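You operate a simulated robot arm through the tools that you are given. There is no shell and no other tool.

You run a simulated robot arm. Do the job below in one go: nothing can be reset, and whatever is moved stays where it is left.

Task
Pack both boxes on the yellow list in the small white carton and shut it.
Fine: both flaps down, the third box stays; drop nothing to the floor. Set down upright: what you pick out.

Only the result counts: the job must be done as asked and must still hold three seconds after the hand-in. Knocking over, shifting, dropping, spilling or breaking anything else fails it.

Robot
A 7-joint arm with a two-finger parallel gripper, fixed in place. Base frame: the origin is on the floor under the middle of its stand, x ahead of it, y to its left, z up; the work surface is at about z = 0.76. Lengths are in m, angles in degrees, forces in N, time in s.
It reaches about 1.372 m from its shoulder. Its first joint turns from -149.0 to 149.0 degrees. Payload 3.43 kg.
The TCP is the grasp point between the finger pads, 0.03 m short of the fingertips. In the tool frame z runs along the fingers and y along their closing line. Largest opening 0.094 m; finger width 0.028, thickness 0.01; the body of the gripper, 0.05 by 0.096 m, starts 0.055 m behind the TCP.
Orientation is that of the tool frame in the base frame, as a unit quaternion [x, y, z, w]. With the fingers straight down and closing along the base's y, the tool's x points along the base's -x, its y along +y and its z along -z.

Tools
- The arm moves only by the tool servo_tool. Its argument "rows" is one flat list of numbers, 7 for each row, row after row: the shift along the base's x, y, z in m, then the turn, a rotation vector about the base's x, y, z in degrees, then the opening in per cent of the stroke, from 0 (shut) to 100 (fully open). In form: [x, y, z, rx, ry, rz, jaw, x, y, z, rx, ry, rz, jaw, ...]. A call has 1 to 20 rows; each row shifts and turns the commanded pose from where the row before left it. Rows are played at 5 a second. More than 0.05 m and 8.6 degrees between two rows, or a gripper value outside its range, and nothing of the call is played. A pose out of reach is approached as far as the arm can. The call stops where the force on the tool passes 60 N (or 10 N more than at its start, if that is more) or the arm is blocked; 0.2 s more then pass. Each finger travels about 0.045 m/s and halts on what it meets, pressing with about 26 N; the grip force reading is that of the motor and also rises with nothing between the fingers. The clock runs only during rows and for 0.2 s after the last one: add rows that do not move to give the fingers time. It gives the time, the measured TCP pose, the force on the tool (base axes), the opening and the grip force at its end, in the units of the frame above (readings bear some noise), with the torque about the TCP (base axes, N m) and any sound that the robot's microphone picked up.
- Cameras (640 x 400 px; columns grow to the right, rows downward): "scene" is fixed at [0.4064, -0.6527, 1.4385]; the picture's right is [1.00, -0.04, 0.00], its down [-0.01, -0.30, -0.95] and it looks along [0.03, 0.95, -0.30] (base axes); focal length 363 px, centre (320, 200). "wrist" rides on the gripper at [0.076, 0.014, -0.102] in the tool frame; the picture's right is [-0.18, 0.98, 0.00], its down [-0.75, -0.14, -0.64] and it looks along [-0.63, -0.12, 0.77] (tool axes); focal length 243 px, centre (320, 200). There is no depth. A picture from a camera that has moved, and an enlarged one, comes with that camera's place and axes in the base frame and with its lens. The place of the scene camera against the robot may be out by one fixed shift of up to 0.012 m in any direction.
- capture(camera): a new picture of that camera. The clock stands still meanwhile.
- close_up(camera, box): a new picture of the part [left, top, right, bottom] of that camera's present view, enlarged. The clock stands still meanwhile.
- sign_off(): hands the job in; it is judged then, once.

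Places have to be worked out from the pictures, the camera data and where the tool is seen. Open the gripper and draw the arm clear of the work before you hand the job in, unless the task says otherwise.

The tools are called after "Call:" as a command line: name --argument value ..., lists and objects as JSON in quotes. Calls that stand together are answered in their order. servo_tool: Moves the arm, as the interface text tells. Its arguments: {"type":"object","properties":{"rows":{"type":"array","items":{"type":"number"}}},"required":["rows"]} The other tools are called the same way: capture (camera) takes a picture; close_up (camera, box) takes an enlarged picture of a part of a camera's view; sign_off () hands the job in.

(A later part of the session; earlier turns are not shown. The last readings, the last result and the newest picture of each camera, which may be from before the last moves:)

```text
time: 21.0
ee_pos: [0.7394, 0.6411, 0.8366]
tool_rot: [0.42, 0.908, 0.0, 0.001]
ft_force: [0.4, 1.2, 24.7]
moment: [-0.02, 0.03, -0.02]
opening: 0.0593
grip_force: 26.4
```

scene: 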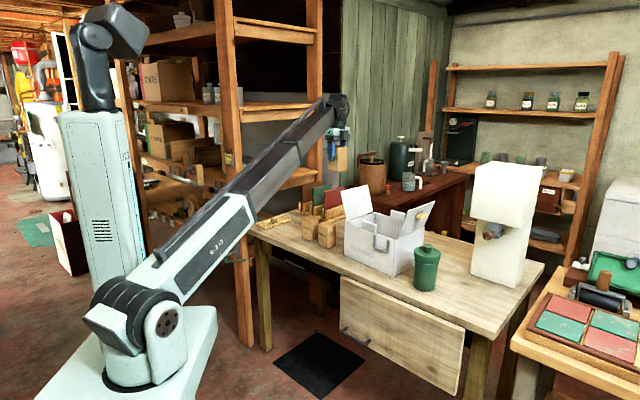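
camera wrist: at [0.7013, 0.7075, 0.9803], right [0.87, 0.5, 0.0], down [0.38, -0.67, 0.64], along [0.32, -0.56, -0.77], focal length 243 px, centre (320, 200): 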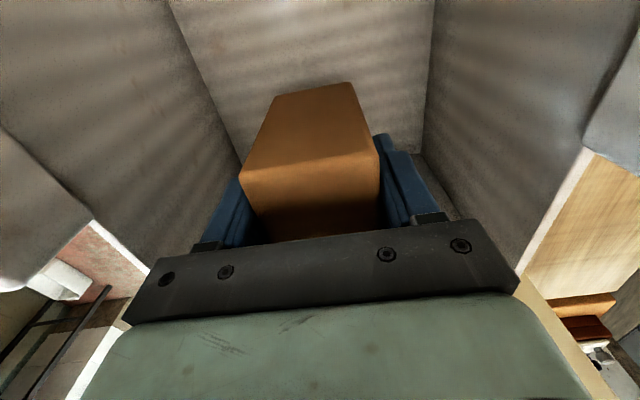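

Contact: +24.7 N at z = 0.8366, so CANDLES rests on the carton floor. I ease up 1 mm and open the gripper.

Call:
servo_tool --rows '[0, 0, 0.001, 0, 0, 0, 20, 0, 0, 0, 0, 0, 0, 60, 0, 0, 0, 0, 0, 0, 100, 0, 0, 0, 0, 0, 0, 100, 0, 0, 0, 0, 0, 0, 100, 0, 0, 0, 0, 0, 0, 100]'

Call:
capture --camera "wrist"

```text
time: 22.4
ee_pos: [0.7403, 0.6417, 0.836]
tool_rot: [0.42, 0.908, -0.001, 0.0]
ft_force: [-0.7, -0.6, 0.2]
moment: [0.03, 0.04, 0.02]
opening: 0.0941
grip_force: 0.1
```

```text
taken
camera wrist: at [0.7015, 0.7077, 0.9387], right [0.87, 0.5, 0.0], down [0.38, -0.67, 0.64], along [0.32, -0.56, -0.77], focal length 243 px, centre (320, 200)
```

wrist: 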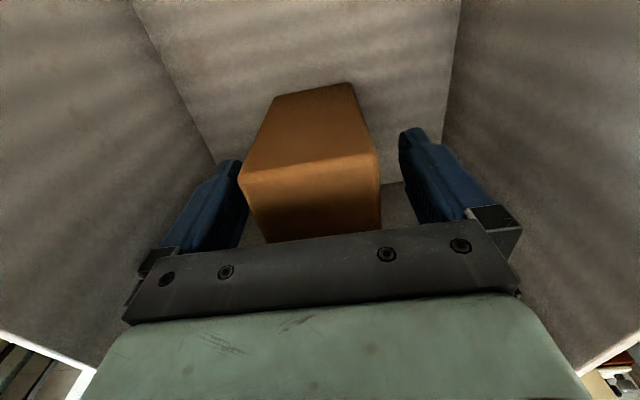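

CANDLES is released and standing upright. I withdraw straight up.

Call:
servo_tool --rows '[0, 0, 0.015, 0, 0, 0, 100, 0, 0, 0.03, 0, 0, 0, 100, 0, 0, 0.04, 0, 0, 0, 100, 0, 0, 0.04, 0, 0, 0, 100, 0, 0, 0.04, 0, 0, 0, 100, 0, 0, 0.04, 0, 0, 0, 100, 0, 0, 0.04, 0, 0, 0, 100, 0, 0, 0.04, 0, 0, 0, 100, 0, 0, 0.04, 0, 0, 0, 100, 0, 0, 0.015, 0, 0, 0, 100, 0, 0, 0, 0, 0, 0, 100]'

Call:
capture --camera "wrist"

Call:
close_up --camera "scene" --box '[320, 120, 460, 290]'

```text
time: 24.8
ee_pos: [0.7392, 0.6422, 1.1762]
tool_rot: [0.42, 0.908, 0.0, 0.0]
ft_force: [-0.4, 0.4, 0.8]
moment: [0.03, -0.01, -0.01]
opening: 0.0938
grip_force: 0.0
```

```text
taken
camera wrist: at [0.7012, 0.7083, 1.2788], right [0.87, 0.5, 0.0], down [0.38, -0.67, 0.64], along [0.32, -0.56, -0.77], focal length 243 px, centre (320, 200)
```

wrist: 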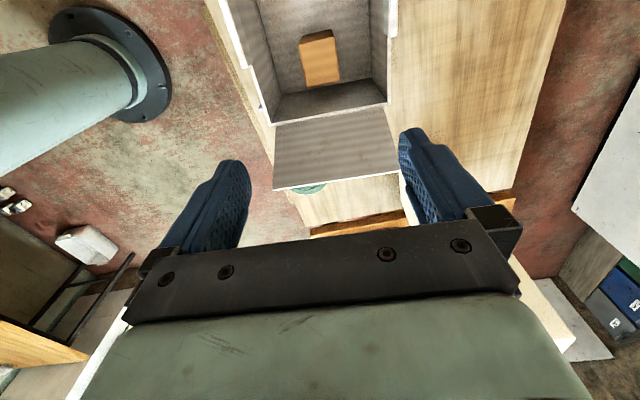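

```text
2.35 times, centred on (390, 205) of scene
camera zoom: at [0.4064, -0.6527, 1.4385], right [1.0, -0.04, 0.0], down [-0.01, -0.3, -0.95], along [0.03, 0.95, -0.3], focal length 854 px, centre (155, 188)
```

zoom: 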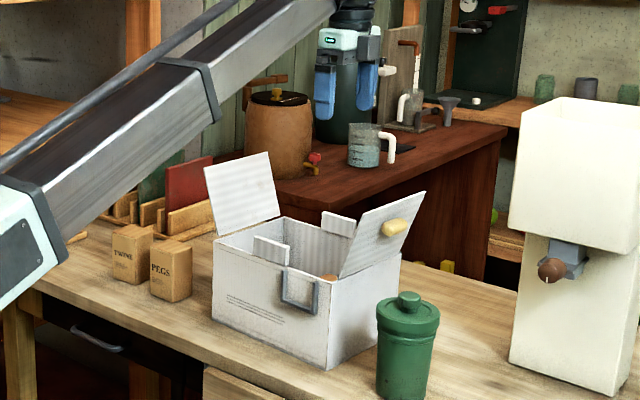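

CANDLES stands upright in the carton. While here, I zoom in to refine the right flap and wall geometry for later.

Call:
close_up --camera "wrist" --box '[200, 0, 440, 200]'

```text
2.00 times, centred on (320, 100) of wrist
camera zoom: at [0.7012, 0.7083, 1.2788], right [0.87, 0.5, 0.0], down [0.38, -0.67, 0.64], along [0.32, -0.56, -0.77], focal length 485 px, centre (320, 400)
```

zoom: 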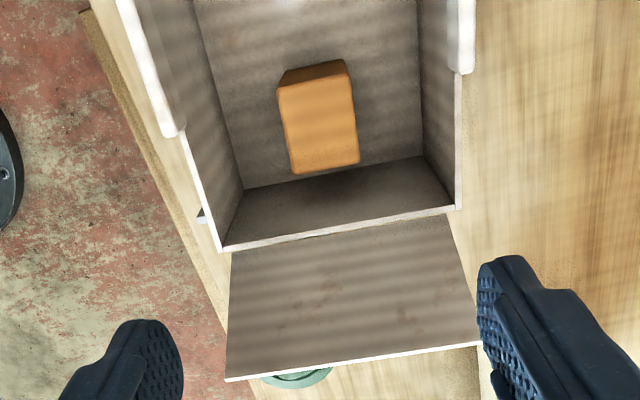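

The flaps (about 0.168 wide) pass just between the two end tabs, so those stay. I go back to TWINE at (0.410, 0.910), turning the yaw back to 49.5°.

Call:
servo_tool --rows '[-0.0329, 0.0268, 0, 0, 0, 0, 100, -0.0329, 0.0268, 0, 0, 0, 0, 100, -0.0329, 0.0268, 0, 0, 0, 0, 100, -0.0329, 0.0268, 0, 0, 0, 3.1, 100, -0.0329, 0.0268, 0, 0, 0, 3.1, 100, -0.0329, 0.0268, 0, 0, 0, 3.0, 100, -0.0329, 0.0268, 0, 0, 0, 0, 100, -0.0329, 0.0268, 0, 0, 0, 0, 100, -0.0329, 0.0268, 0, 0, 0, 0, 100, -0.0329, 0.0268, 0, 0, 0, 0, 100, 0, 0, -0.04, 0, 0, 0, 100, 0, 0, -0.04, 0, 0, 0, 100, 0, 0, -0.04, 0, 0, 0, 100, 0, 0, -0.04, 0, 0, 0, 100, 0, 0, -0.04, 0, 0, 0, 100, 0, 0, 0, 0, 0, 0, 100]'

Call:
close_up --camera "wrist" --box '[200, 0, 440, 200]'

Call:
close_up --camera "scene" --box '[250, 130, 370, 270]'

```text
time: 28.2
ee_pos: [0.4111, 0.9098, 0.9759]
tool_rot: [0.346, 0.938, -0.001, 0.001]
ft_force: [-0.4, 0.9, 0.1]
moment: [0.01, 0.02, 0.01]
opening: 0.094
grip_force: 0.1
```

```text
2.00 times, centred on (320, 100) of wrist
camera zoom: at [0.362, 0.9693, 1.0788], right [0.78, 0.63, 0.0], down [0.48, -0.6, 0.64], along [0.4, -0.5, -0.77], focal length 485 px, centre (320, 400)
```

zoom: 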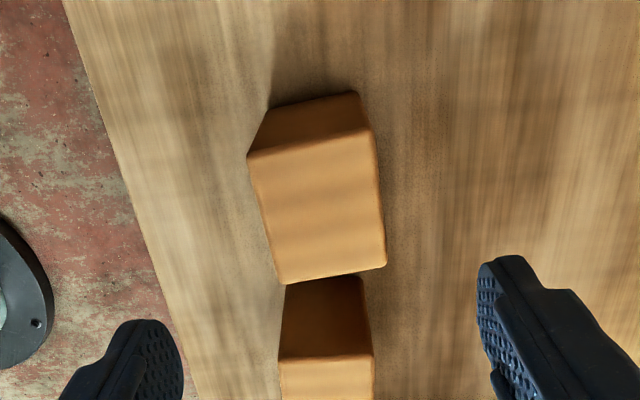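

```text
2.86 times, centred on (310, 200) of scene
camera zoom: at [0.4064, -0.6527, 1.4385], right [1.0, -0.04, 0.0], down [-0.01, -0.3, -0.95], along [0.03, 0.95, -0.3], focal length 1037 px, centre (349, 200)
```

zoom: 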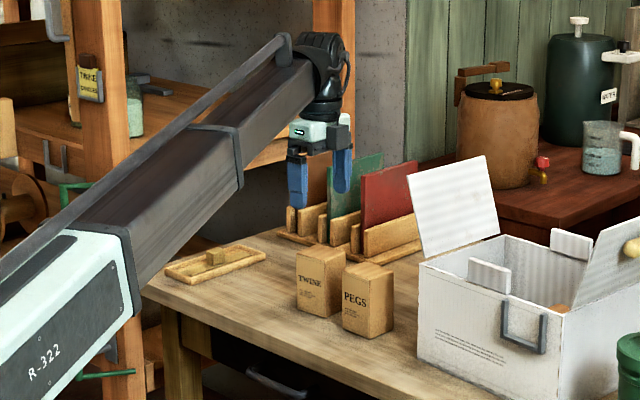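

TWINE is centred under the gripper within 2 mm and aligned. I descend around it to z ≈ 0.8335 and close.

Call:
servo_tool --rows '[-0.001, 0.002, -0.03, 0, 0, 0, 100, 0, 0, -0.035, 0, 0, 0, 100, 0, 0, -0.035, 0, 0, 0, 100, 0, 0, -0.03, 0, 0, 0, 100, 0, 0, -0.0125, 0, 0, 0, 100, 0, 0, 0, 0, 0, 0, 100, 0, 0, 0, 0, 0, 0, 60, 0, 0, 0, 0, 0, 0, 40, 0, 0, 0, 0, 0, 0, 20, 0, 0, 0, 0, 0, 0, 20, 0, 0, 0, 0, 0, 0, 20, 0, 0, 0, 0, 0, 0, 20]'

Call:
capture --camera "wrist"

Call:
close_up --camera "scene" --box '[250, 160, 350, 250]'

```text
time: 30.8
ee_pos: [0.4102, 0.9109, 0.8344]
tool_rot: [0.345, 0.938, 0.0, 0.0]
ft_force: [0.5, 1.1, -0.2]
moment: [0.05, -0.05, 0.0]
opening: 0.0594
grip_force: 25.7
```

```text
taken
camera wrist: at [0.3612, 0.9709, 0.9363], right [0.78, 0.63, 0.0], down [0.48, -0.6, 0.64], along [0.4, -0.5, -0.77], focal length 243 px, centre (320, 200)
```

wrist: 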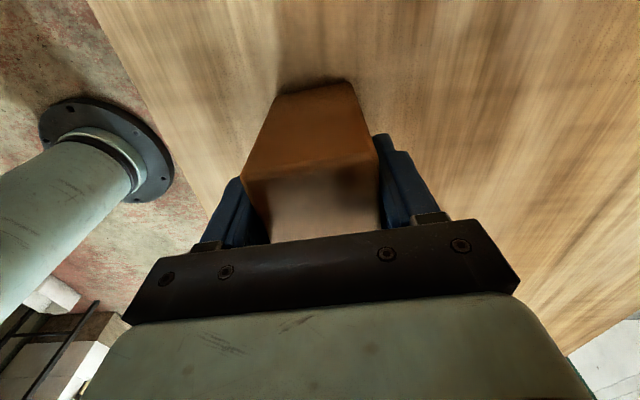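

```text
4.44 times, centred on (300, 205) of scene
camera zoom: at [0.4064, -0.6527, 1.4385], right [1.0, -0.04, 0.0], down [-0.01, -0.3, -0.95], along [0.03, 0.95, -0.3], focal length 1614 px, centre (409, 178)
```

zoom: 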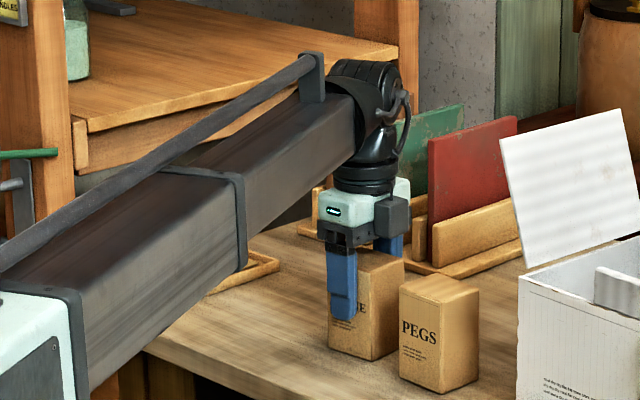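

TWINE is gripped (0.059 m, 26 N) and PEGS is untouched. I lift and carry it to hover above n ≈ -0.018 from the carton's centre, i.e. (0.688, 0.704), turning the yaw to 40.3°.

Call:
servo_tool --rows '[0, 0, 0.015, 0, 0, 0, 20, 0, 0, 0.03, 0, 0, 0, 20, 0, 0, 0.04, 0, 0, 0, 20, 0, 0, 0.04, 0, 0, 0, 20, 0, 0, 0.04, 0, 0, 0, 20, 0, 0, 0.04, 0, 0, 0, 20, 0, 0, 0.04, 0, 0, 0, 20, 0, 0, 0.04, 0, 0, 0, 20, 0, 0, 0.04, 0, 0, 0, 20, 0, 0, 0.015, 0, 0, 0, 20, 0, 0, 0, 0, 0, 0, 20]'

Call:
servo_tool --rows '[0.0347, -0.0259, 0, 0, 0, 0, 20, 0.0347, -0.0259, 0, 0, 0, 0, 20, 0.0347, -0.0259, 0, 0, 0, -3.1, 20, 0.0347, -0.0259, 0, 0, 0, -3.1, 20, 0.0347, -0.0259, 0, 0, 0, -3.0, 20, 0.0347, -0.0259, 0, 0, 0, 0, 20, 0.0347, -0.0259, 0, 0, 0, 0, 20, 0.035, -0.0259, 0, 0, 0, 0, 20, 0, 0, 0, 0, 0, 0, 20]'

Call:
capture --camera "wrist"

Call:
close_up --camera "scene" --box '[320, 90, 460, 290]'

```text
time: 33.2
ee_pos: [0.41, 0.9098, 1.1745]
tool_rot: [0.346, 0.938, 0.0, 0.0]
ft_force: [-0.6, 0.0, -2.0]
moment: [0.0, 0.0, 0.01]
opening: 0.059
grip_force: 26.1
```

```text
time: 35.2
ee_pos: [0.6889, 0.7045, 1.1737]
tool_rot: [0.42, 0.908, -0.001, 0.0]
ft_force: [0.0, 0.2, -1.2]
moment: [-0.04, 0.0, -0.02]
opening: 0.0592
grip_force: 26.1
```

```text
taken
camera wrist: at [0.6504, 0.7711, 1.2758], right [0.87, 0.5, 0.0], down [0.38, -0.67, 0.64], along [0.32, -0.56, -0.77], focal length 243 px, centre (320, 200)
```

wrist: 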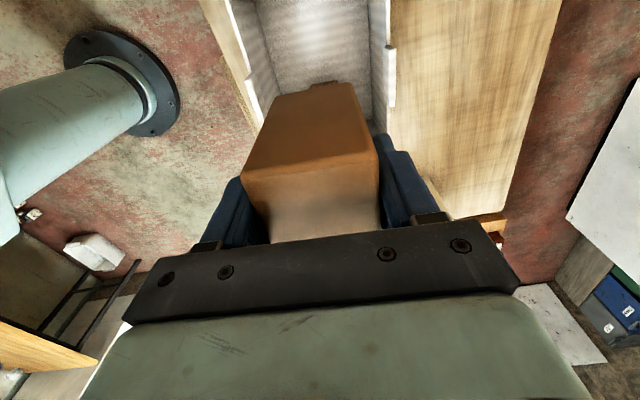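

```text
2.00 times, centred on (390, 190) of scene
camera zoom: at [0.4064, -0.6527, 1.4385], right [1.0, -0.04, 0.0], down [-0.01, -0.3, -0.95], along [0.03, 0.95, -0.3], focal length 726 px, centre (180, 220)
```

zoom: 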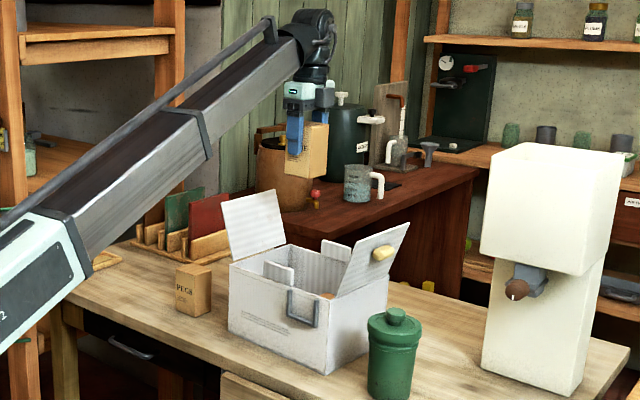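

TWINE hovers at the planned spot with CANDLES at the right half below. I lower in stages.

Call:
servo_tool --rows '[0, 0, -0.03, 0, 0, 0, 20, 0, 0, -0.03, 0, 0, 0, 20, 0, 0, -0.03, 0, 0, 0, 20, 0, 0, -0.03, 0, 0, 0, 20, 0, 0, -0.03, 0, 0, 0, 20, 0, 0, -0.02, 0, 0, 0, 20, 0, 0, 0, 0, 0, 0, 20]'

Call:
close_up --camera "scene" --box '[320, 120, 460, 290]'

Call:
close_up --camera "wrist" --box '[160, 0, 480, 200]'

```text
time: 36.8
ee_pos: [0.6878, 0.7043, 1.0022]
tool_rot: [0.421, 0.907, 0.0, 0.0]
ft_force: [-0.8, 1.0, -2.6]
moment: [0.0, 0.02, -0.02]
opening: 0.0593
grip_force: 26.4
```

```text
2.35 times, centred on (390, 205) of scene
camera zoom: at [0.4064, -0.6527, 1.4385], right [1.0, -0.04, 0.0], down [-0.01, -0.3, -0.95], along [0.03, 0.95, -0.3], focal length 854 px, centre (155, 188)
```

zoom: 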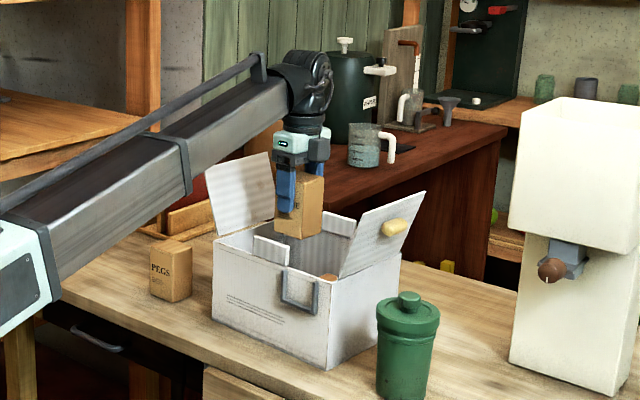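

```text
2.00 times, centred on (320, 100) of wrist
camera zoom: at [0.6502, 0.7706, 1.1061], right [0.87, 0.5, 0.0], down [0.38, -0.67, 0.64], along [0.32, -0.56, -0.77], focal length 485 px, centre (320, 400)
```

zoom: 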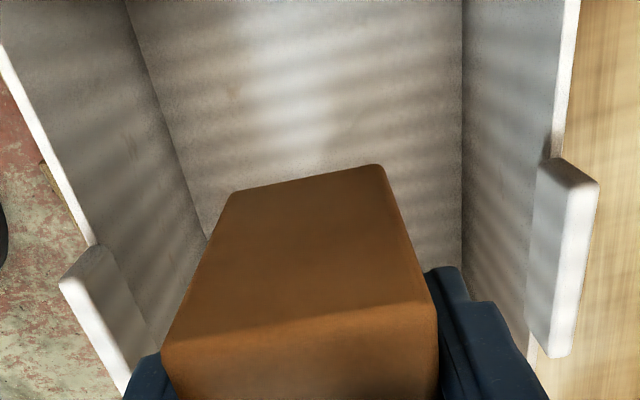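

Clearances look fine; I lower further, stopping about 1 cm above the expected floor contact.

Call:
servo_tool --rows '[0, 0, -0.03, 0, 0, 0, 20, 0, 0, -0.03, 0, 0, 0, 20, 0, 0, -0.03, 0, 0, 0, 20, 0, 0, -0.03, 0, 0, 0, 20, 0, 0, -0.02, 0, 0, 0, 20, 0, 0, -0.012, 0, 0, 0, 20, 0, 0, 0, 0, 0, 0, 20]'

Call:
capture --camera "wrist"

Call:
close_up --camera "scene" --box '[320, 120, 460, 290]'

```text
time: 38.4
ee_pos: [0.6869, 0.7032, 0.8509]
tool_rot: [0.42, 0.907, 0.0, 0.0]
ft_force: [-0.3, 0.0, -2.7]
moment: [0.0, -0.02, -0.01]
opening: 0.0592
grip_force: 26.0
```

```text
taken
camera wrist: at [0.6496, 0.771, 0.954], right [0.87, 0.5, 0.0], down [0.38, -0.67, 0.64], along [0.32, -0.56, -0.77], focal length 243 px, centre (320, 200)
```

wrist: 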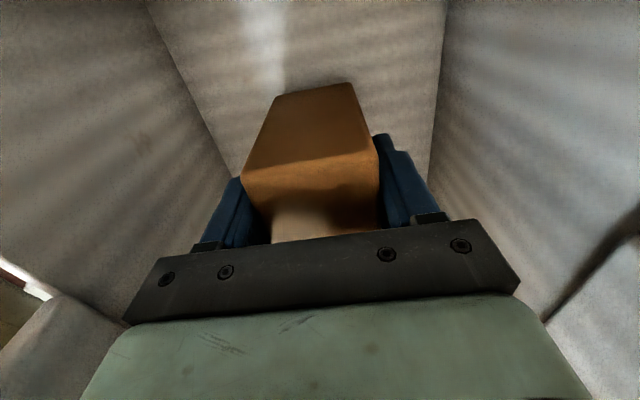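

```text
2.35 times, centred on (390, 205) of scene
camera zoom: at [0.4064, -0.6527, 1.4385], right [1.0, -0.04, 0.0], down [-0.01, -0.3, -0.95], along [0.03, 0.95, -0.3], focal length 854 px, centre (155, 188)
```

zoom: 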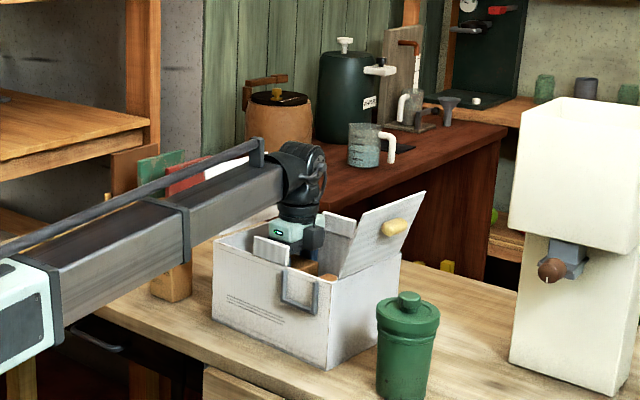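

No side contact so far. I step down toward the floor contact expected at z ≈ 0.838.

Call:
servo_tool --rows '[0, 0, -0.004, 0, 0, 0, 20, 0, 0, -0.004, 0, 0, 0, 20, 0, 0, -0.002, 0, 0, 0, 20, 0, 0, 0, 0, 0, 0, 20]'

```text
time: 39.4
ee_pos: [0.6874, 0.7044, 0.8423]
tool_rot: [0.42, 0.907, 0.0, 0.0]
ft_force: [0.0, 0.4, -2.4]
moment: [0.07, -0.01, -0.02]
opening: 0.0592
grip_force: 26.5
```

No contact yet at z = 0.842; I continue with 1–1.5 mm steps.

Call:
servo_tool --rows '[0, 0, -0.0015, 0, 0, 0, 20, 0, 0, -0.001, 0, 0, 0, 20, 0, 0, 0, 0, 0, 0, 20]'

```text
time: 40.2
ee_pos: [0.6894, 0.7037, 0.8382]
tool_rot: [0.42, 0.908, -0.001, 0.0]
ft_force: [0.0, 0.5, -2.1]
moment: [0.0, 0.01, 0.03]
opening: 0.0594
grip_force: 26.0
```

Still hanging free at about z = 0.839; one more small pair of steps.

Call:
servo_tool --rows '[0, 0, -0.001, 0, 0, 0, 20, 0, 0, -0.001, 0, 0, 0, 20, 0, 0, 0, 0, 0, 0, 20]'

```text
time: 41.0
ee_pos: [0.6867, 0.7035, 0.8395]
tool_rot: [0.42, 0.908, 0.0, 0.001]
ft_force: [-2.7, 0.3, 14.4]
moment: [-0.18, 0.18, -0.01]
opening: 0.0594
grip_force: 26.0
```

Floor contact (+14 N) at the expected height. I ease 0.5 mm and open the gripper.

Call:
servo_tool --rows '[0, 0, 0.0005, 0, 0, 0, 20, 0, 0, 0, 0, 0, 0, 60, 0, 0, 0, 0, 0, 0, 100, 0, 0, 0, 0, 0, 0, 100, 0, 0, 0, 0, 0, 0, 100, 0, 0, 0, 0, 0, 0, 100]'

Call:
capture --camera "wrist"

```text
time: 42.4
ee_pos: [0.6885, 0.7035, 0.8381]
tool_rot: [0.42, 0.907, 0.0, 0.0]
ft_force: [0.5, 0.7, -0.2]
moment: [0.02, 0.0, 0.04]
opening: 0.094
grip_force: 0.1
```

```text
taken
camera wrist: at [0.6498, 0.7706, 0.9403], right [0.87, 0.5, 0.0], down [0.38, -0.67, 0.64], along [0.32, -0.56, -0.77], focal length 243 px, centre (320, 200)
```

wrist: 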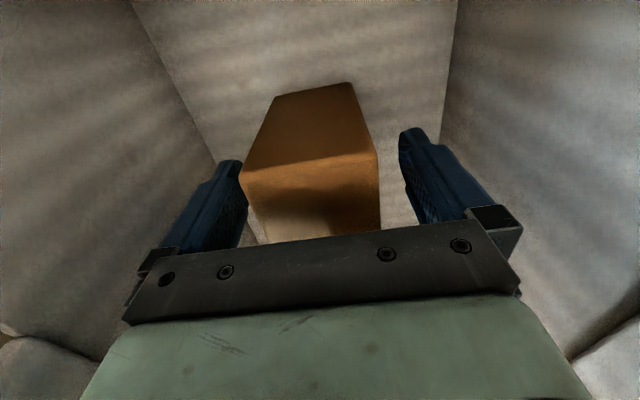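

TWINE stands free in the carton. I withdraw straight up above the flaps and check.

Call:
servo_tool --rows '[0, 0, 0.015, 0, 0, 0, 100, 0, 0, 0.03, 0, 0, 0, 100, 0, 0, 0.04, 0, 0, 0, 100, 0, 0, 0.04, 0, 0, 0, 100, 0, 0, 0.04, 0, 0, 0, 100, 0, 0, 0.04, 0, 0, 0, 100, 0, 0, 0.04, 0, 0, 0, 100, 0, 0, 0.04, 0, 0, 0, 100, 0, 0, 0.04, 0, 0, 0, 100, 0, 0, 0.015, 0, 0, 0, 100, 0, 0, 0, 0, 0, 0, 100]'

Call:
close_up --camera "wrist" --box '[180, 0, 460, 250]'

Call:
close_up --camera "scene" --box '[330, 170, 450, 280]'

```text
time: 44.8
ee_pos: [0.6885, 0.703, 1.1772]
tool_rot: [0.42, 0.907, 0.0, 0.0]
ft_force: [0.2, -0.4, -0.6]
moment: [0.02, 0.01, 0.01]
opening: 0.094
grip_force: 0.0
```

```text
1.60 times, centred on (320, 125) of wrist
camera zoom: at [0.6496, 0.7705, 1.28], right [0.87, 0.5, 0.0], down [0.38, -0.67, 0.64], along [0.32, -0.56, -0.77], focal length 388 px, centre (320, 320)
```

zoom: 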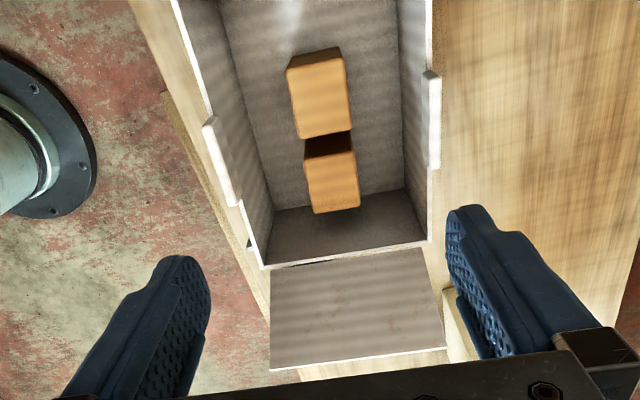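

```text
3.64 times, centred on (390, 225) of scene
camera zoom: at [0.4064, -0.6527, 1.4385], right [1.0, -0.04, 0.0], down [-0.01, -0.3, -0.95], along [0.03, 0.95, -0.3], focal length 1320 px, centre (66, 109)
```

zoom: 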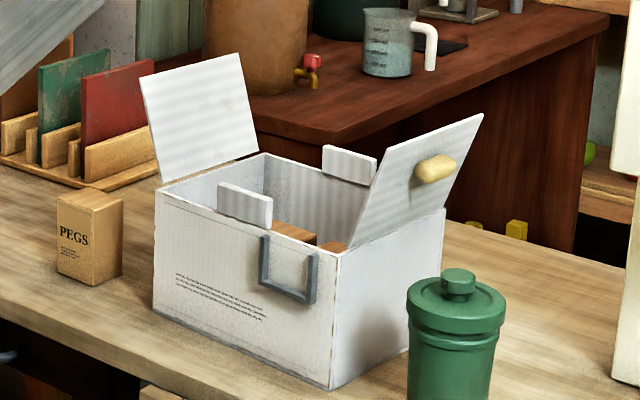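

Both boxes stand upright inside, PEGS is untouched. To close the left flap I move outside it (n ≈ -0.215) with the gripper open, so the two fingers straddle its knob, and lower the fingertips to z ≈ 0.99.

Call:
servo_tool --rows '[-0.0256, 0.0302, 0, 0, 0, 0, 100, -0.0256, 0.0302, 0, 0, 0, 0, 100, -0.0256, 0.0302, 0, 0, 0, 0, 100, -0.0256, 0.0302, 0, 0, 0, 0, 100, -0.0257, 0.0303, 0, 0, 0, 0, 100, 0, 0, -0.04, 0, 0, 0, 100, 0, 0, -0.04, 0, 0, 0, 100, 0, 0, -0.02, 0, 0, 0, 100, 0, 0, 0, 0, 0, 0, 100]'

Call:
capture --camera "wrist"

Call:
close_up --camera "scene" --box '[300, 130, 440, 280]'

```text
time: 46.8
ee_pos: [0.5609, 0.8558, 1.0786]
tool_rot: [0.421, 0.907, 0.0, 0.0]
ft_force: [-0.7, 0.2, -0.2]
moment: [-0.02, -0.02, -0.01]
opening: 0.0939
grip_force: 0.1
```

```text
taken
camera wrist: at [0.5207, 0.9214, 1.1806], right [0.87, 0.5, 0.0], down [0.38, -0.67, 0.64], along [0.32, -0.56, -0.77], focal length 243 px, centre (320, 200)
```

wrist: 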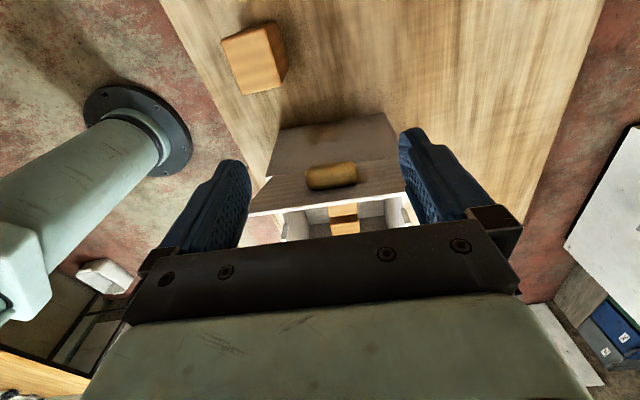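

```text
2.67 times, centred on (370, 205) of scene
camera zoom: at [0.4064, -0.6527, 1.4385], right [1.0, -0.04, 0.0], down [-0.01, -0.3, -0.95], along [0.03, 0.95, -0.3], focal length 968 px, centre (187, 187)
```

zoom: 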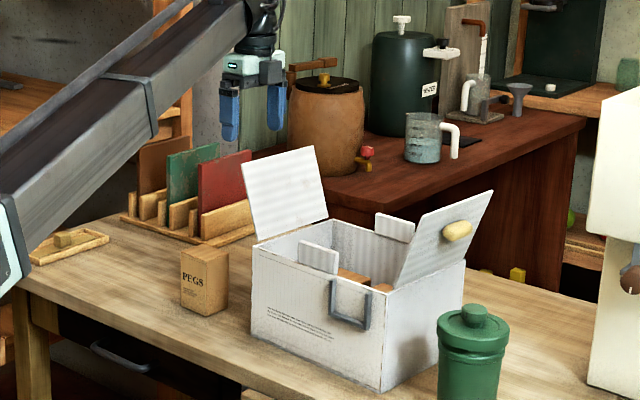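

The fingers straddle the left flap's knob as intended. I zoom on this view to fix the flap's top edge position relative to the fingers before pushing.

Call:
close_up --camera "wrist" --box '[220, 100, 440, 240]'

```text
2.86 times, centred on (330, 170) of wrist
camera zoom: at [0.5207, 0.9214, 1.1806], right [0.87, 0.5, 0.0], down [0.38, -0.67, 0.64], along [0.32, -0.56, -0.77], focal length 693 px, centre (291, 286)
```

zoom: 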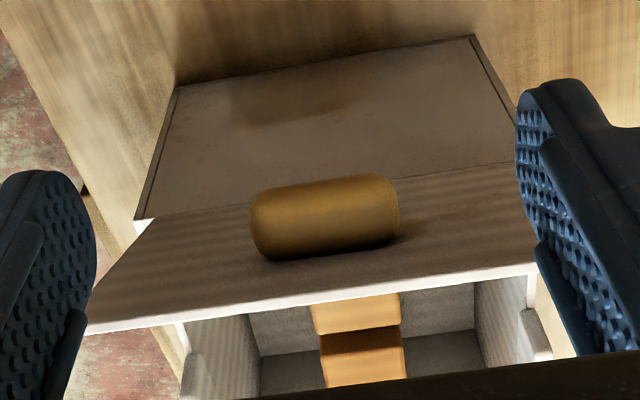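

The left flap's top edge is near n ≈ -0.155, z ≈ 1.02, hinge near n ≈ -0.1235, z ≈ 0.912. I lower the fingertips to z ≈ 0.992 and push slowly inward until the flap is about 30° past upright.

Call:
servo_tool --rows '[0, 0, -0.0283, 0, 0, 0, 100, 0, 0, -0.0283, 0, 0, 0, 100, 0.0085, -0.01, 0, 0, 0, 0, 100, 0.0085, -0.01, 0, 0, 0, 0, 100, 0.0085, -0.01, 0, 0, 0, 0, 100, 0.0085, -0.01, 0, 0, 0, 0, 100, 0.0085, -0.01, 0, 0, 0, 0, 100, 0.0085, -0.01, 0, 0, 0, 0, 100, 0, 0, 0, 0, 0, 0, 100]'

Call:
capture --camera "wrist"

Call:
close_up --camera "scene" --box '[300, 130, 440, 280]'

```text
time: 48.8
ee_pos: [0.6106, 0.7947, 1.0218]
tool_rot: [0.42, 0.907, 0.0, 0.001]
ft_force: [0.3, -0.4, 0.2]
moment: [0.0, 0.03, -0.02]
opening: 0.0942
grip_force: 0.1
```

```text
taken
camera wrist: at [0.5727, 0.8618, 1.1236], right [0.87, 0.5, 0.0], down [0.38, -0.67, 0.64], along [0.32, -0.56, -0.77], focal length 243 px, centre (320, 200)
```

wrist: 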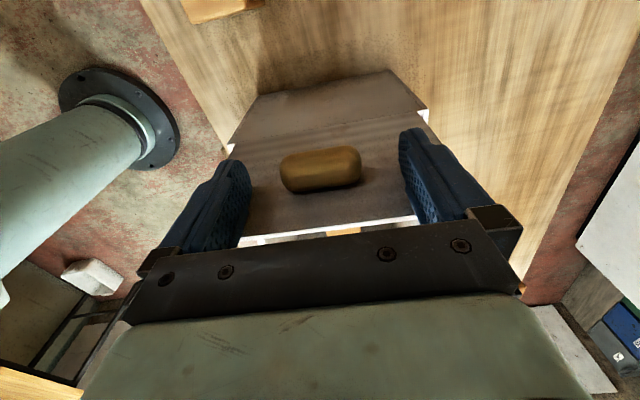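

```text
2.67 times, centred on (370, 205) of scene
camera zoom: at [0.4064, -0.6527, 1.4385], right [1.0, -0.04, 0.0], down [-0.01, -0.3, -0.95], along [0.03, 0.95, -0.3], focal length 968 px, centre (187, 187)
```

zoom: 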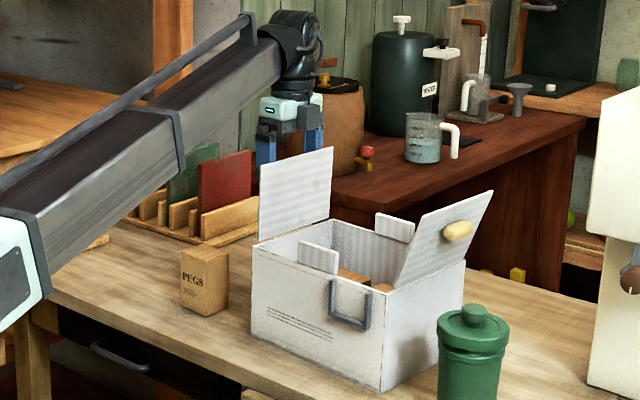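

The flap follows with hardly any force and is now about upright. I continue along the closing arc to about 45° and check.

Call:
servo_tool --rows '[0.0067, -0.0079, -0.0007, 0, 0, 0, 100, 0.0067, -0.0079, -0.002, 0, 0, 0, 100, 0.0064, -0.0076, -0.0034, 0, 0, 0, 100, 0.0061, -0.0072, -0.0046, 0, 0, 0, 100, 0.0056, -0.0066, -0.0058, 0, 0, 0, 100, 0.0051, -0.006, -0.0069, 0, 0, 0, 100, 0, 0, 0, 0, 0, 0, 100]'

Call:
capture --camera "wrist"

Call:
close_up --camera "scene" --box '[300, 130, 440, 280]'

```text
time: 50.4
ee_pos: [0.6455, 0.7517, 0.9979]
tool_rot: [0.42, 0.908, 0.0, 0.0]
ft_force: [0.6, -0.2, 0.1]
moment: [-0.02, 0.01, 0.04]
opening: 0.094
grip_force: 0.0
```

```text
taken
camera wrist: at [0.6086, 0.8185, 1.0999], right [0.87, 0.5, 0.0], down [0.38, -0.67, 0.64], along [0.32, -0.56, -0.77], focal length 243 px, centre (320, 200)
```

wrist: 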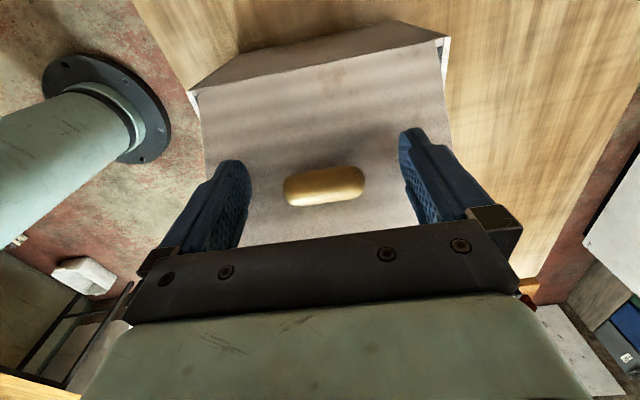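

```text
2.67 times, centred on (370, 205) of scene
camera zoom: at [0.4064, -0.6527, 1.4385], right [1.0, -0.04, 0.0], down [-0.01, -0.3, -0.95], along [0.03, 0.95, -0.3], focal length 968 px, centre (187, 187)
```

zoom: 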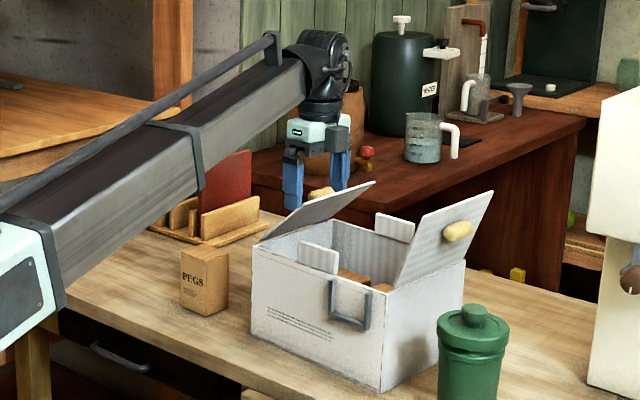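

The left flap is now tipped about 45–50° inward, moving smoothly. I finish the arc down to nearly flat.

Call:
servo_tool --rows '[0.0045, -0.0053, -0.0079, 0, 0, 0, 100, 0.0038, -0.0044, -0.0087, 0, 0, 0, 100, 0.003, -0.0035, -0.0094, 0, 0, 0, 100, 0.0022, -0.0026, -0.0099, 0, 0, 0, 100, 0.0013, -0.0015, -0.0103, 0, 0, 0, 100, 0, 0, 0, 0, 0, 0, 100]'

Call:
capture --camera "wrist"

Call:
close_up --camera "scene" --box '[300, 130, 440, 280]'

```text
time: 51.8
ee_pos: [0.6607, 0.7339, 0.9515]
tool_rot: [0.42, 0.908, 0.001, 0.0]
ft_force: [-1.3, -0.5, 0.7]
moment: [0.01, 0.0, -0.03]
opening: 0.0938
grip_force: 0.0
```

```text
taken
camera wrist: at [0.6239, 0.8013, 1.0541], right [0.87, 0.5, 0.0], down [0.38, -0.67, 0.64], along [0.32, -0.56, -0.77], focal length 243 px, centre (320, 200)
```

wrist: 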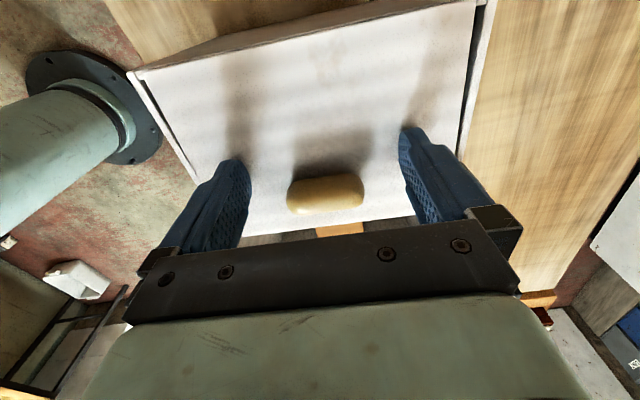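

```text
2.67 times, centred on (370, 205) of scene
camera zoom: at [0.4064, -0.6527, 1.4385], right [1.0, -0.04, 0.0], down [-0.01, -0.3, -0.95], along [0.03, 0.95, -0.3], focal length 968 px, centre (187, 187)
```

zoom: 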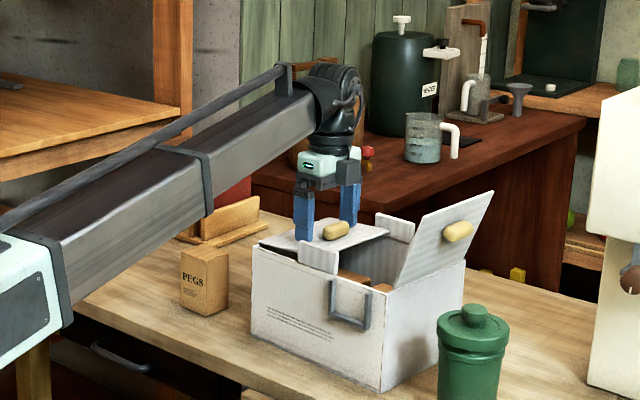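

The flap is almost flat. I press down gently in small steps to seat it and watch the force.

Call:
servo_tool --rows '[0.0003, -0.0003, -0.004, 0, 0, 0, 100, 0, 0, -0.003, 0, 0, 0, 100, 0, 0, 0, 0, 0, 0, 100]'

Call:
close_up --camera "scene" --box '[330, 170, 430, 250]'

```text
time: 52.6
ee_pos: [0.663, 0.7344, 0.9447]
tool_rot: [0.42, 0.907, 0.0, 0.0]
ft_force: [-0.3, 0.6, 1.6]
moment: [0.01, 0.07, 0.01]
opening: 0.0939
grip_force: 0.1
```

```text
5.00 times, centred on (380, 210) of scene
camera zoom: at [0.4064, -0.6527, 1.4385], right [1.0, -0.04, 0.0], down [-0.01, -0.3, -0.95], along [0.03, 0.95, -0.3], focal length 1815 px, centre (20, 150)
```

zoom: 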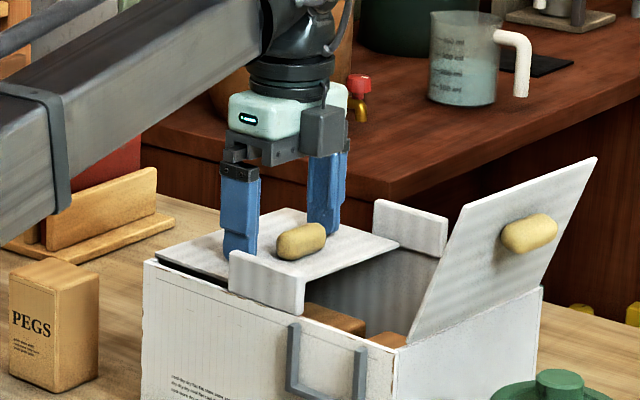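

Still a slight gap and only 1.6 N. I press a few more millimetres.

Call:
servo_tool --rows '[0, 0, -0.002, 0, 0, 0, 100, 0, 0, -0.002, 0, 0, 0, 100, 0, 0, 0, 0, 0, 0, 100]'

Call:
close_up --camera "scene" --box '[330, 170, 430, 250]'

```text
time: 53.4
ee_pos: [0.6619, 0.733, 0.9449]
tool_rot: [0.42, 0.907, 0.001, 0.001]
ft_force: [6.2, 2.6, 43.7]
moment: [-0.6, 1.45, 0.04]
opening: 0.0937
grip_force: 0.1
```

```text
5.00 times, centred on (380, 210) of scene
camera zoom: at [0.4064, -0.6527, 1.4385], right [1.0, -0.04, 0.0], down [-0.01, -0.3, -0.95], along [0.03, 0.95, -0.3], focal length 1815 px, centre (20, 150)
```

zoom: 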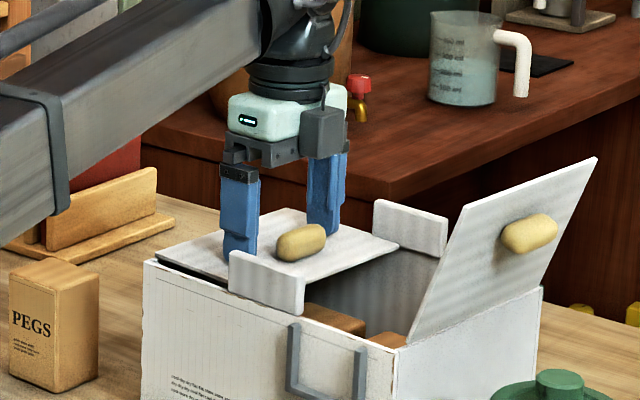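

A firm stop at 43.7 N: the left flap is fully down. I lift off slowly and watch whether it stays.

Call:
servo_tool --rows '[0, 0, 0.003, 0, 0, 0, 100, 0, 0, 0.01, 0, 0, 0, 100, 0, 0, 0.02, 0, 0, 0, 100, 0, 0, 0.04, 0, 0, 0, 100, 0, 0, 0.04, 0, 0, 0, 100, 0, 0, 0, 0, 0, 0, 100, 0, 0, 0, 0, 0, 0, 100]'

Call:
close_up --camera "scene" --box '[330, 140, 450, 270]'

Call:
capture --camera "wrist"

```text
time: 55.0
ee_pos: [0.6631, 0.7339, 1.0539]
tool_rot: [0.42, 0.907, 0.0, 0.0]
ft_force: [-0.2, -0.9, 0.7]
moment: [0.03, 0.01, 0.01]
opening: 0.0943
grip_force: 0.0
```

```text
3.08 times, centred on (390, 205) of scene
camera zoom: at [0.4064, -0.6527, 1.4385], right [1.0, -0.04, 0.0], down [-0.01, -0.3, -0.95], along [0.03, 0.95, -0.3], focal length 1117 px, centre (105, 185)
```

zoom: 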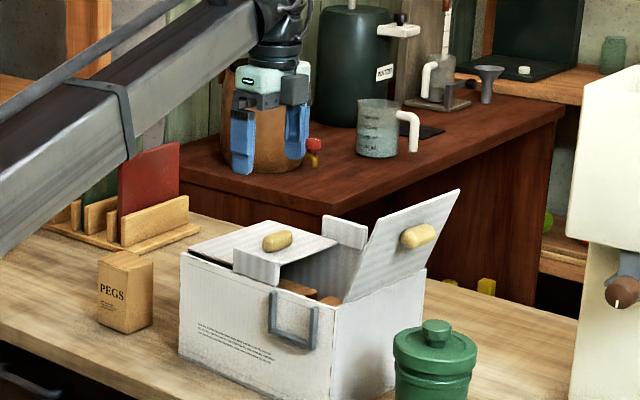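

```text
taken
camera wrist: at [0.6237, 0.8008, 1.156], right [0.87, 0.5, 0.0], down [0.38, -0.67, 0.64], along [0.32, -0.56, -0.77], focal length 243 px, centre (320, 200)
```

wrist: 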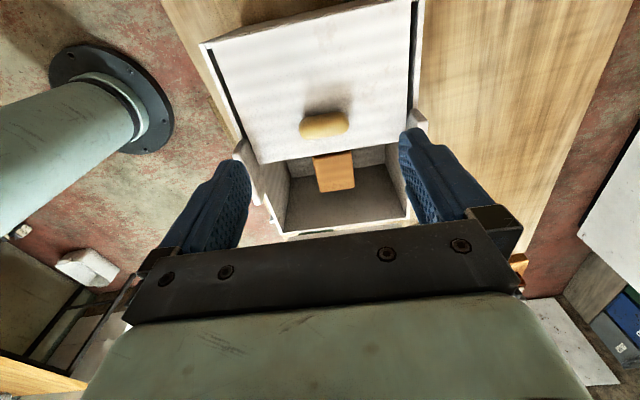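

The flap seems to stay. I compare with the same enlarged view to see whether it crept up.

Call:
close_up --camera "scene" --box '[330, 170, 430, 250]'

Call:
servo_tool --rows '[0, 0, 0.04, 0, 0, 0, 100, 0, 0, 0.04, 0, 0, 0, 100, 0, 0, 0.03, 0, 0, 0, 100, 0, 0, 0, 0, 0, 0, 100, 0, 0, 0, 0, 0, 0, 100, 0, 0, 0, 0, 0, 0, 100, 0, 0, 0, 0, 0, 0, 100, 0, 0, 0, 0, 0, 0, 100]'

Call:
close_up --camera "scene" --box '[330, 170, 430, 250]'

Call:
close_up --camera "wrist" --box '[180, 0, 460, 250]'

```text
5.00 times, centred on (380, 210) of scene
camera zoom: at [0.4064, -0.6527, 1.4385], right [1.0, -0.04, 0.0], down [-0.01, -0.3, -0.95], along [0.03, 0.95, -0.3], focal length 1815 px, centre (20, 150)
```

zoom: 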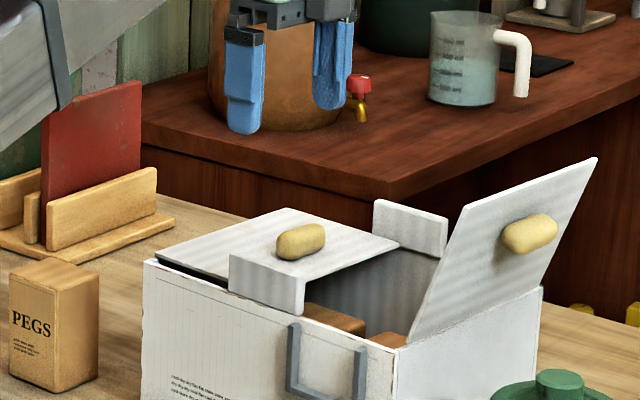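

```text
time: 56.8
ee_pos: [0.6618, 0.7327, 1.1637]
tool_rot: [0.42, 0.908, 0.0, 0.0]
ft_force: [-0.2, -0.5, -0.7]
moment: [0.0, -0.04, 0.01]
opening: 0.094
grip_force: 0.0
```

```text
5.00 times, centred on (380, 210) of scene
camera zoom: at [0.4064, -0.6527, 1.4385], right [1.0, -0.04, 0.0], down [-0.01, -0.3, -0.95], along [0.03, 0.95, -0.3], focal length 1815 px, centre (20, 150)
```

zoom: 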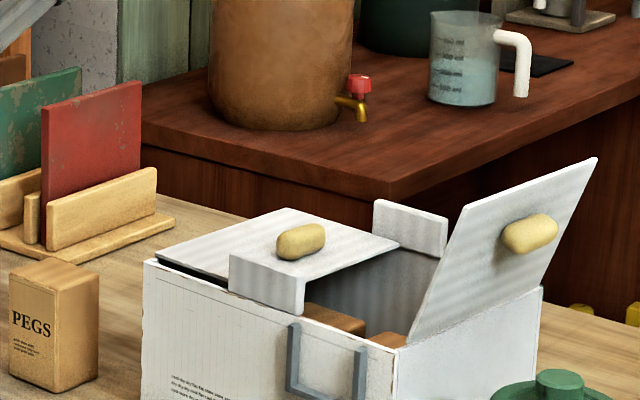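

```text
1.60 times, centred on (320, 125) of wrist
camera zoom: at [0.6236, 0.8006, 1.2662], right [0.87, 0.5, 0.0], down [0.38, -0.67, 0.64], along [0.32, -0.56, -0.77], focal length 388 px, centre (320, 320)
```

zoom: 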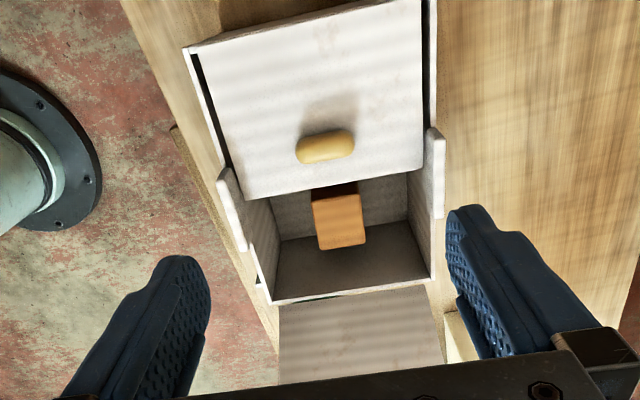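

The left flap holds flat. Next I cross over to outside the right flap (n ≈ +0.216), staying above the flap top, then lower the fingertips to z ≈ 0.99, well above the green jar's lid (z ≈ 0.93).

Call:
servo_tool --rows '[0.0252, -0.0298, 0, 0, 0, 0, 100, 0.0252, -0.0298, 0, 0, 0, 0, 100, 0.0252, -0.0298, 0, 0, 0, 0, 100, 0.0252, -0.0298, 0, 0, 0, 0, 100, 0.0252, -0.0298, 0, 0, 0, 0, 100, 0.0252, -0.0298, 0, 0, 0, 0, 100, 0.0257, -0.0288, 0, 0, 0, 0, 100, 0, 0, 0, 0, 0, 0, 100]'

Call:
close_up --camera "scene" --box '[340, 100, 500, 290]'

Call:
capture --camera "wrist"

```text
time: 58.6
ee_pos: [0.8397, 0.5256, 1.1651]
tool_rot: [0.42, 0.908, 0.0, 0.0]
ft_force: [-1.0, 1.1, 0.3]
moment: [0.0, 0.0, -0.01]
opening: 0.0942
grip_force: 0.1
```

```text
2.11 times, centred on (420, 195) of scene
camera zoom: at [0.4064, -0.6527, 1.4385], right [1.0, -0.04, 0.0], down [-0.01, -0.3, -0.95], along [0.03, 0.95, -0.3], focal length 764 px, centre (110, 210)
```

zoom: 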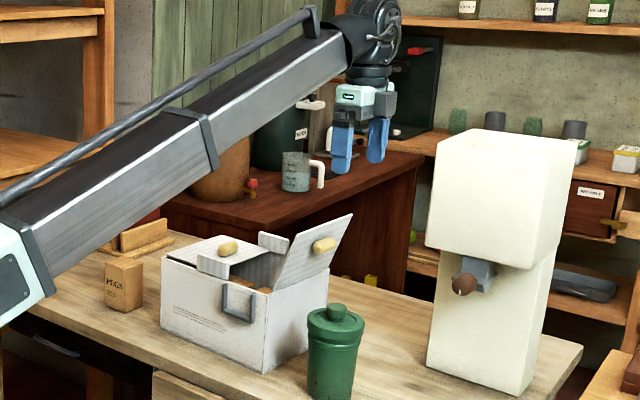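

```text
taken
camera wrist: at [0.801, 0.5924, 1.2658], right [0.87, 0.5, 0.0], down [0.38, -0.67, 0.64], along [0.32, -0.56, -0.77], focal length 243 px, centre (320, 200)
```

wrist: 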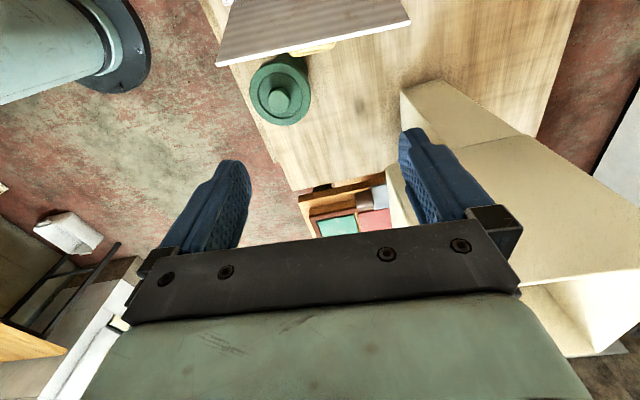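

The cream dispenser stands to the right of the gripper here, so I zoom in to judge its distance before lowering.

Call:
close_up --camera "wrist" --box '[340, 50, 640, 300]'

Call:
close_up --camera "scene" --box '[440, 130, 560, 300]'

Call:
close_up --camera "wrist" --box '[200, 0, 440, 130]'

```text
1.60 times, centred on (490, 175) of wrist
camera zoom: at [0.801, 0.5924, 1.2658], right [0.87, 0.5, 0.0], down [0.38, -0.67, 0.64], along [0.32, -0.56, -0.77], focal length 388 px, centre (48, 240)
```

zoom: 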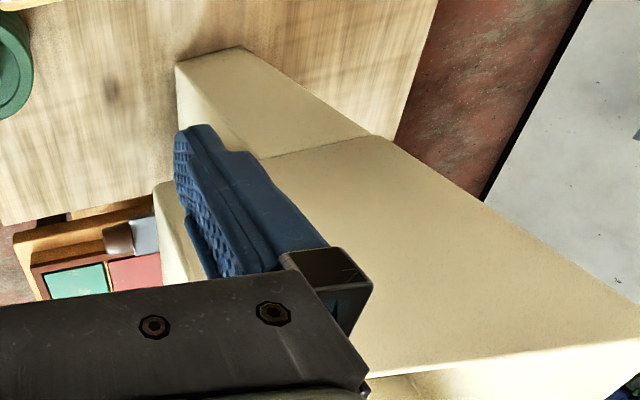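

```text
2.35 times, centred on (500, 215) of scene
camera zoom: at [0.4064, -0.6527, 1.4385], right [1.0, -0.04, 0.0], down [-0.01, -0.3, -0.95], along [0.03, 0.95, -0.3], focal length 854 px, centre (-104, 165)
```

zoom: 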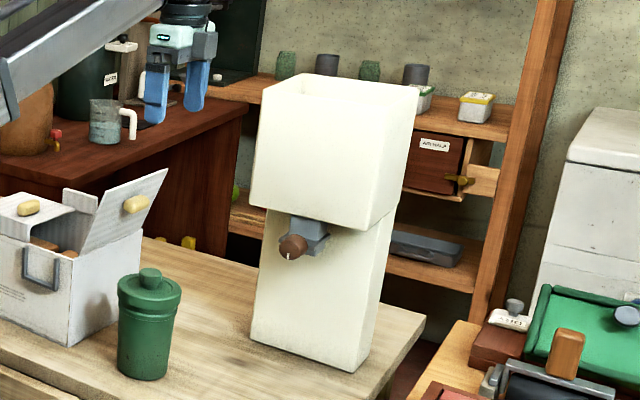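

```text
2.67 times, centred on (320, 65) of wrist
camera zoom: at [0.801, 0.5924, 1.2658], right [0.87, 0.5, 0.0], down [0.38, -0.67, 0.64], along [0.32, -0.56, -0.77], focal length 647 px, centre (320, 560)
```

zoom: 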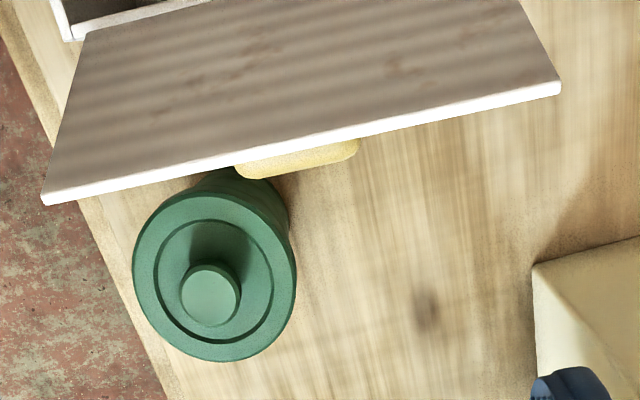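

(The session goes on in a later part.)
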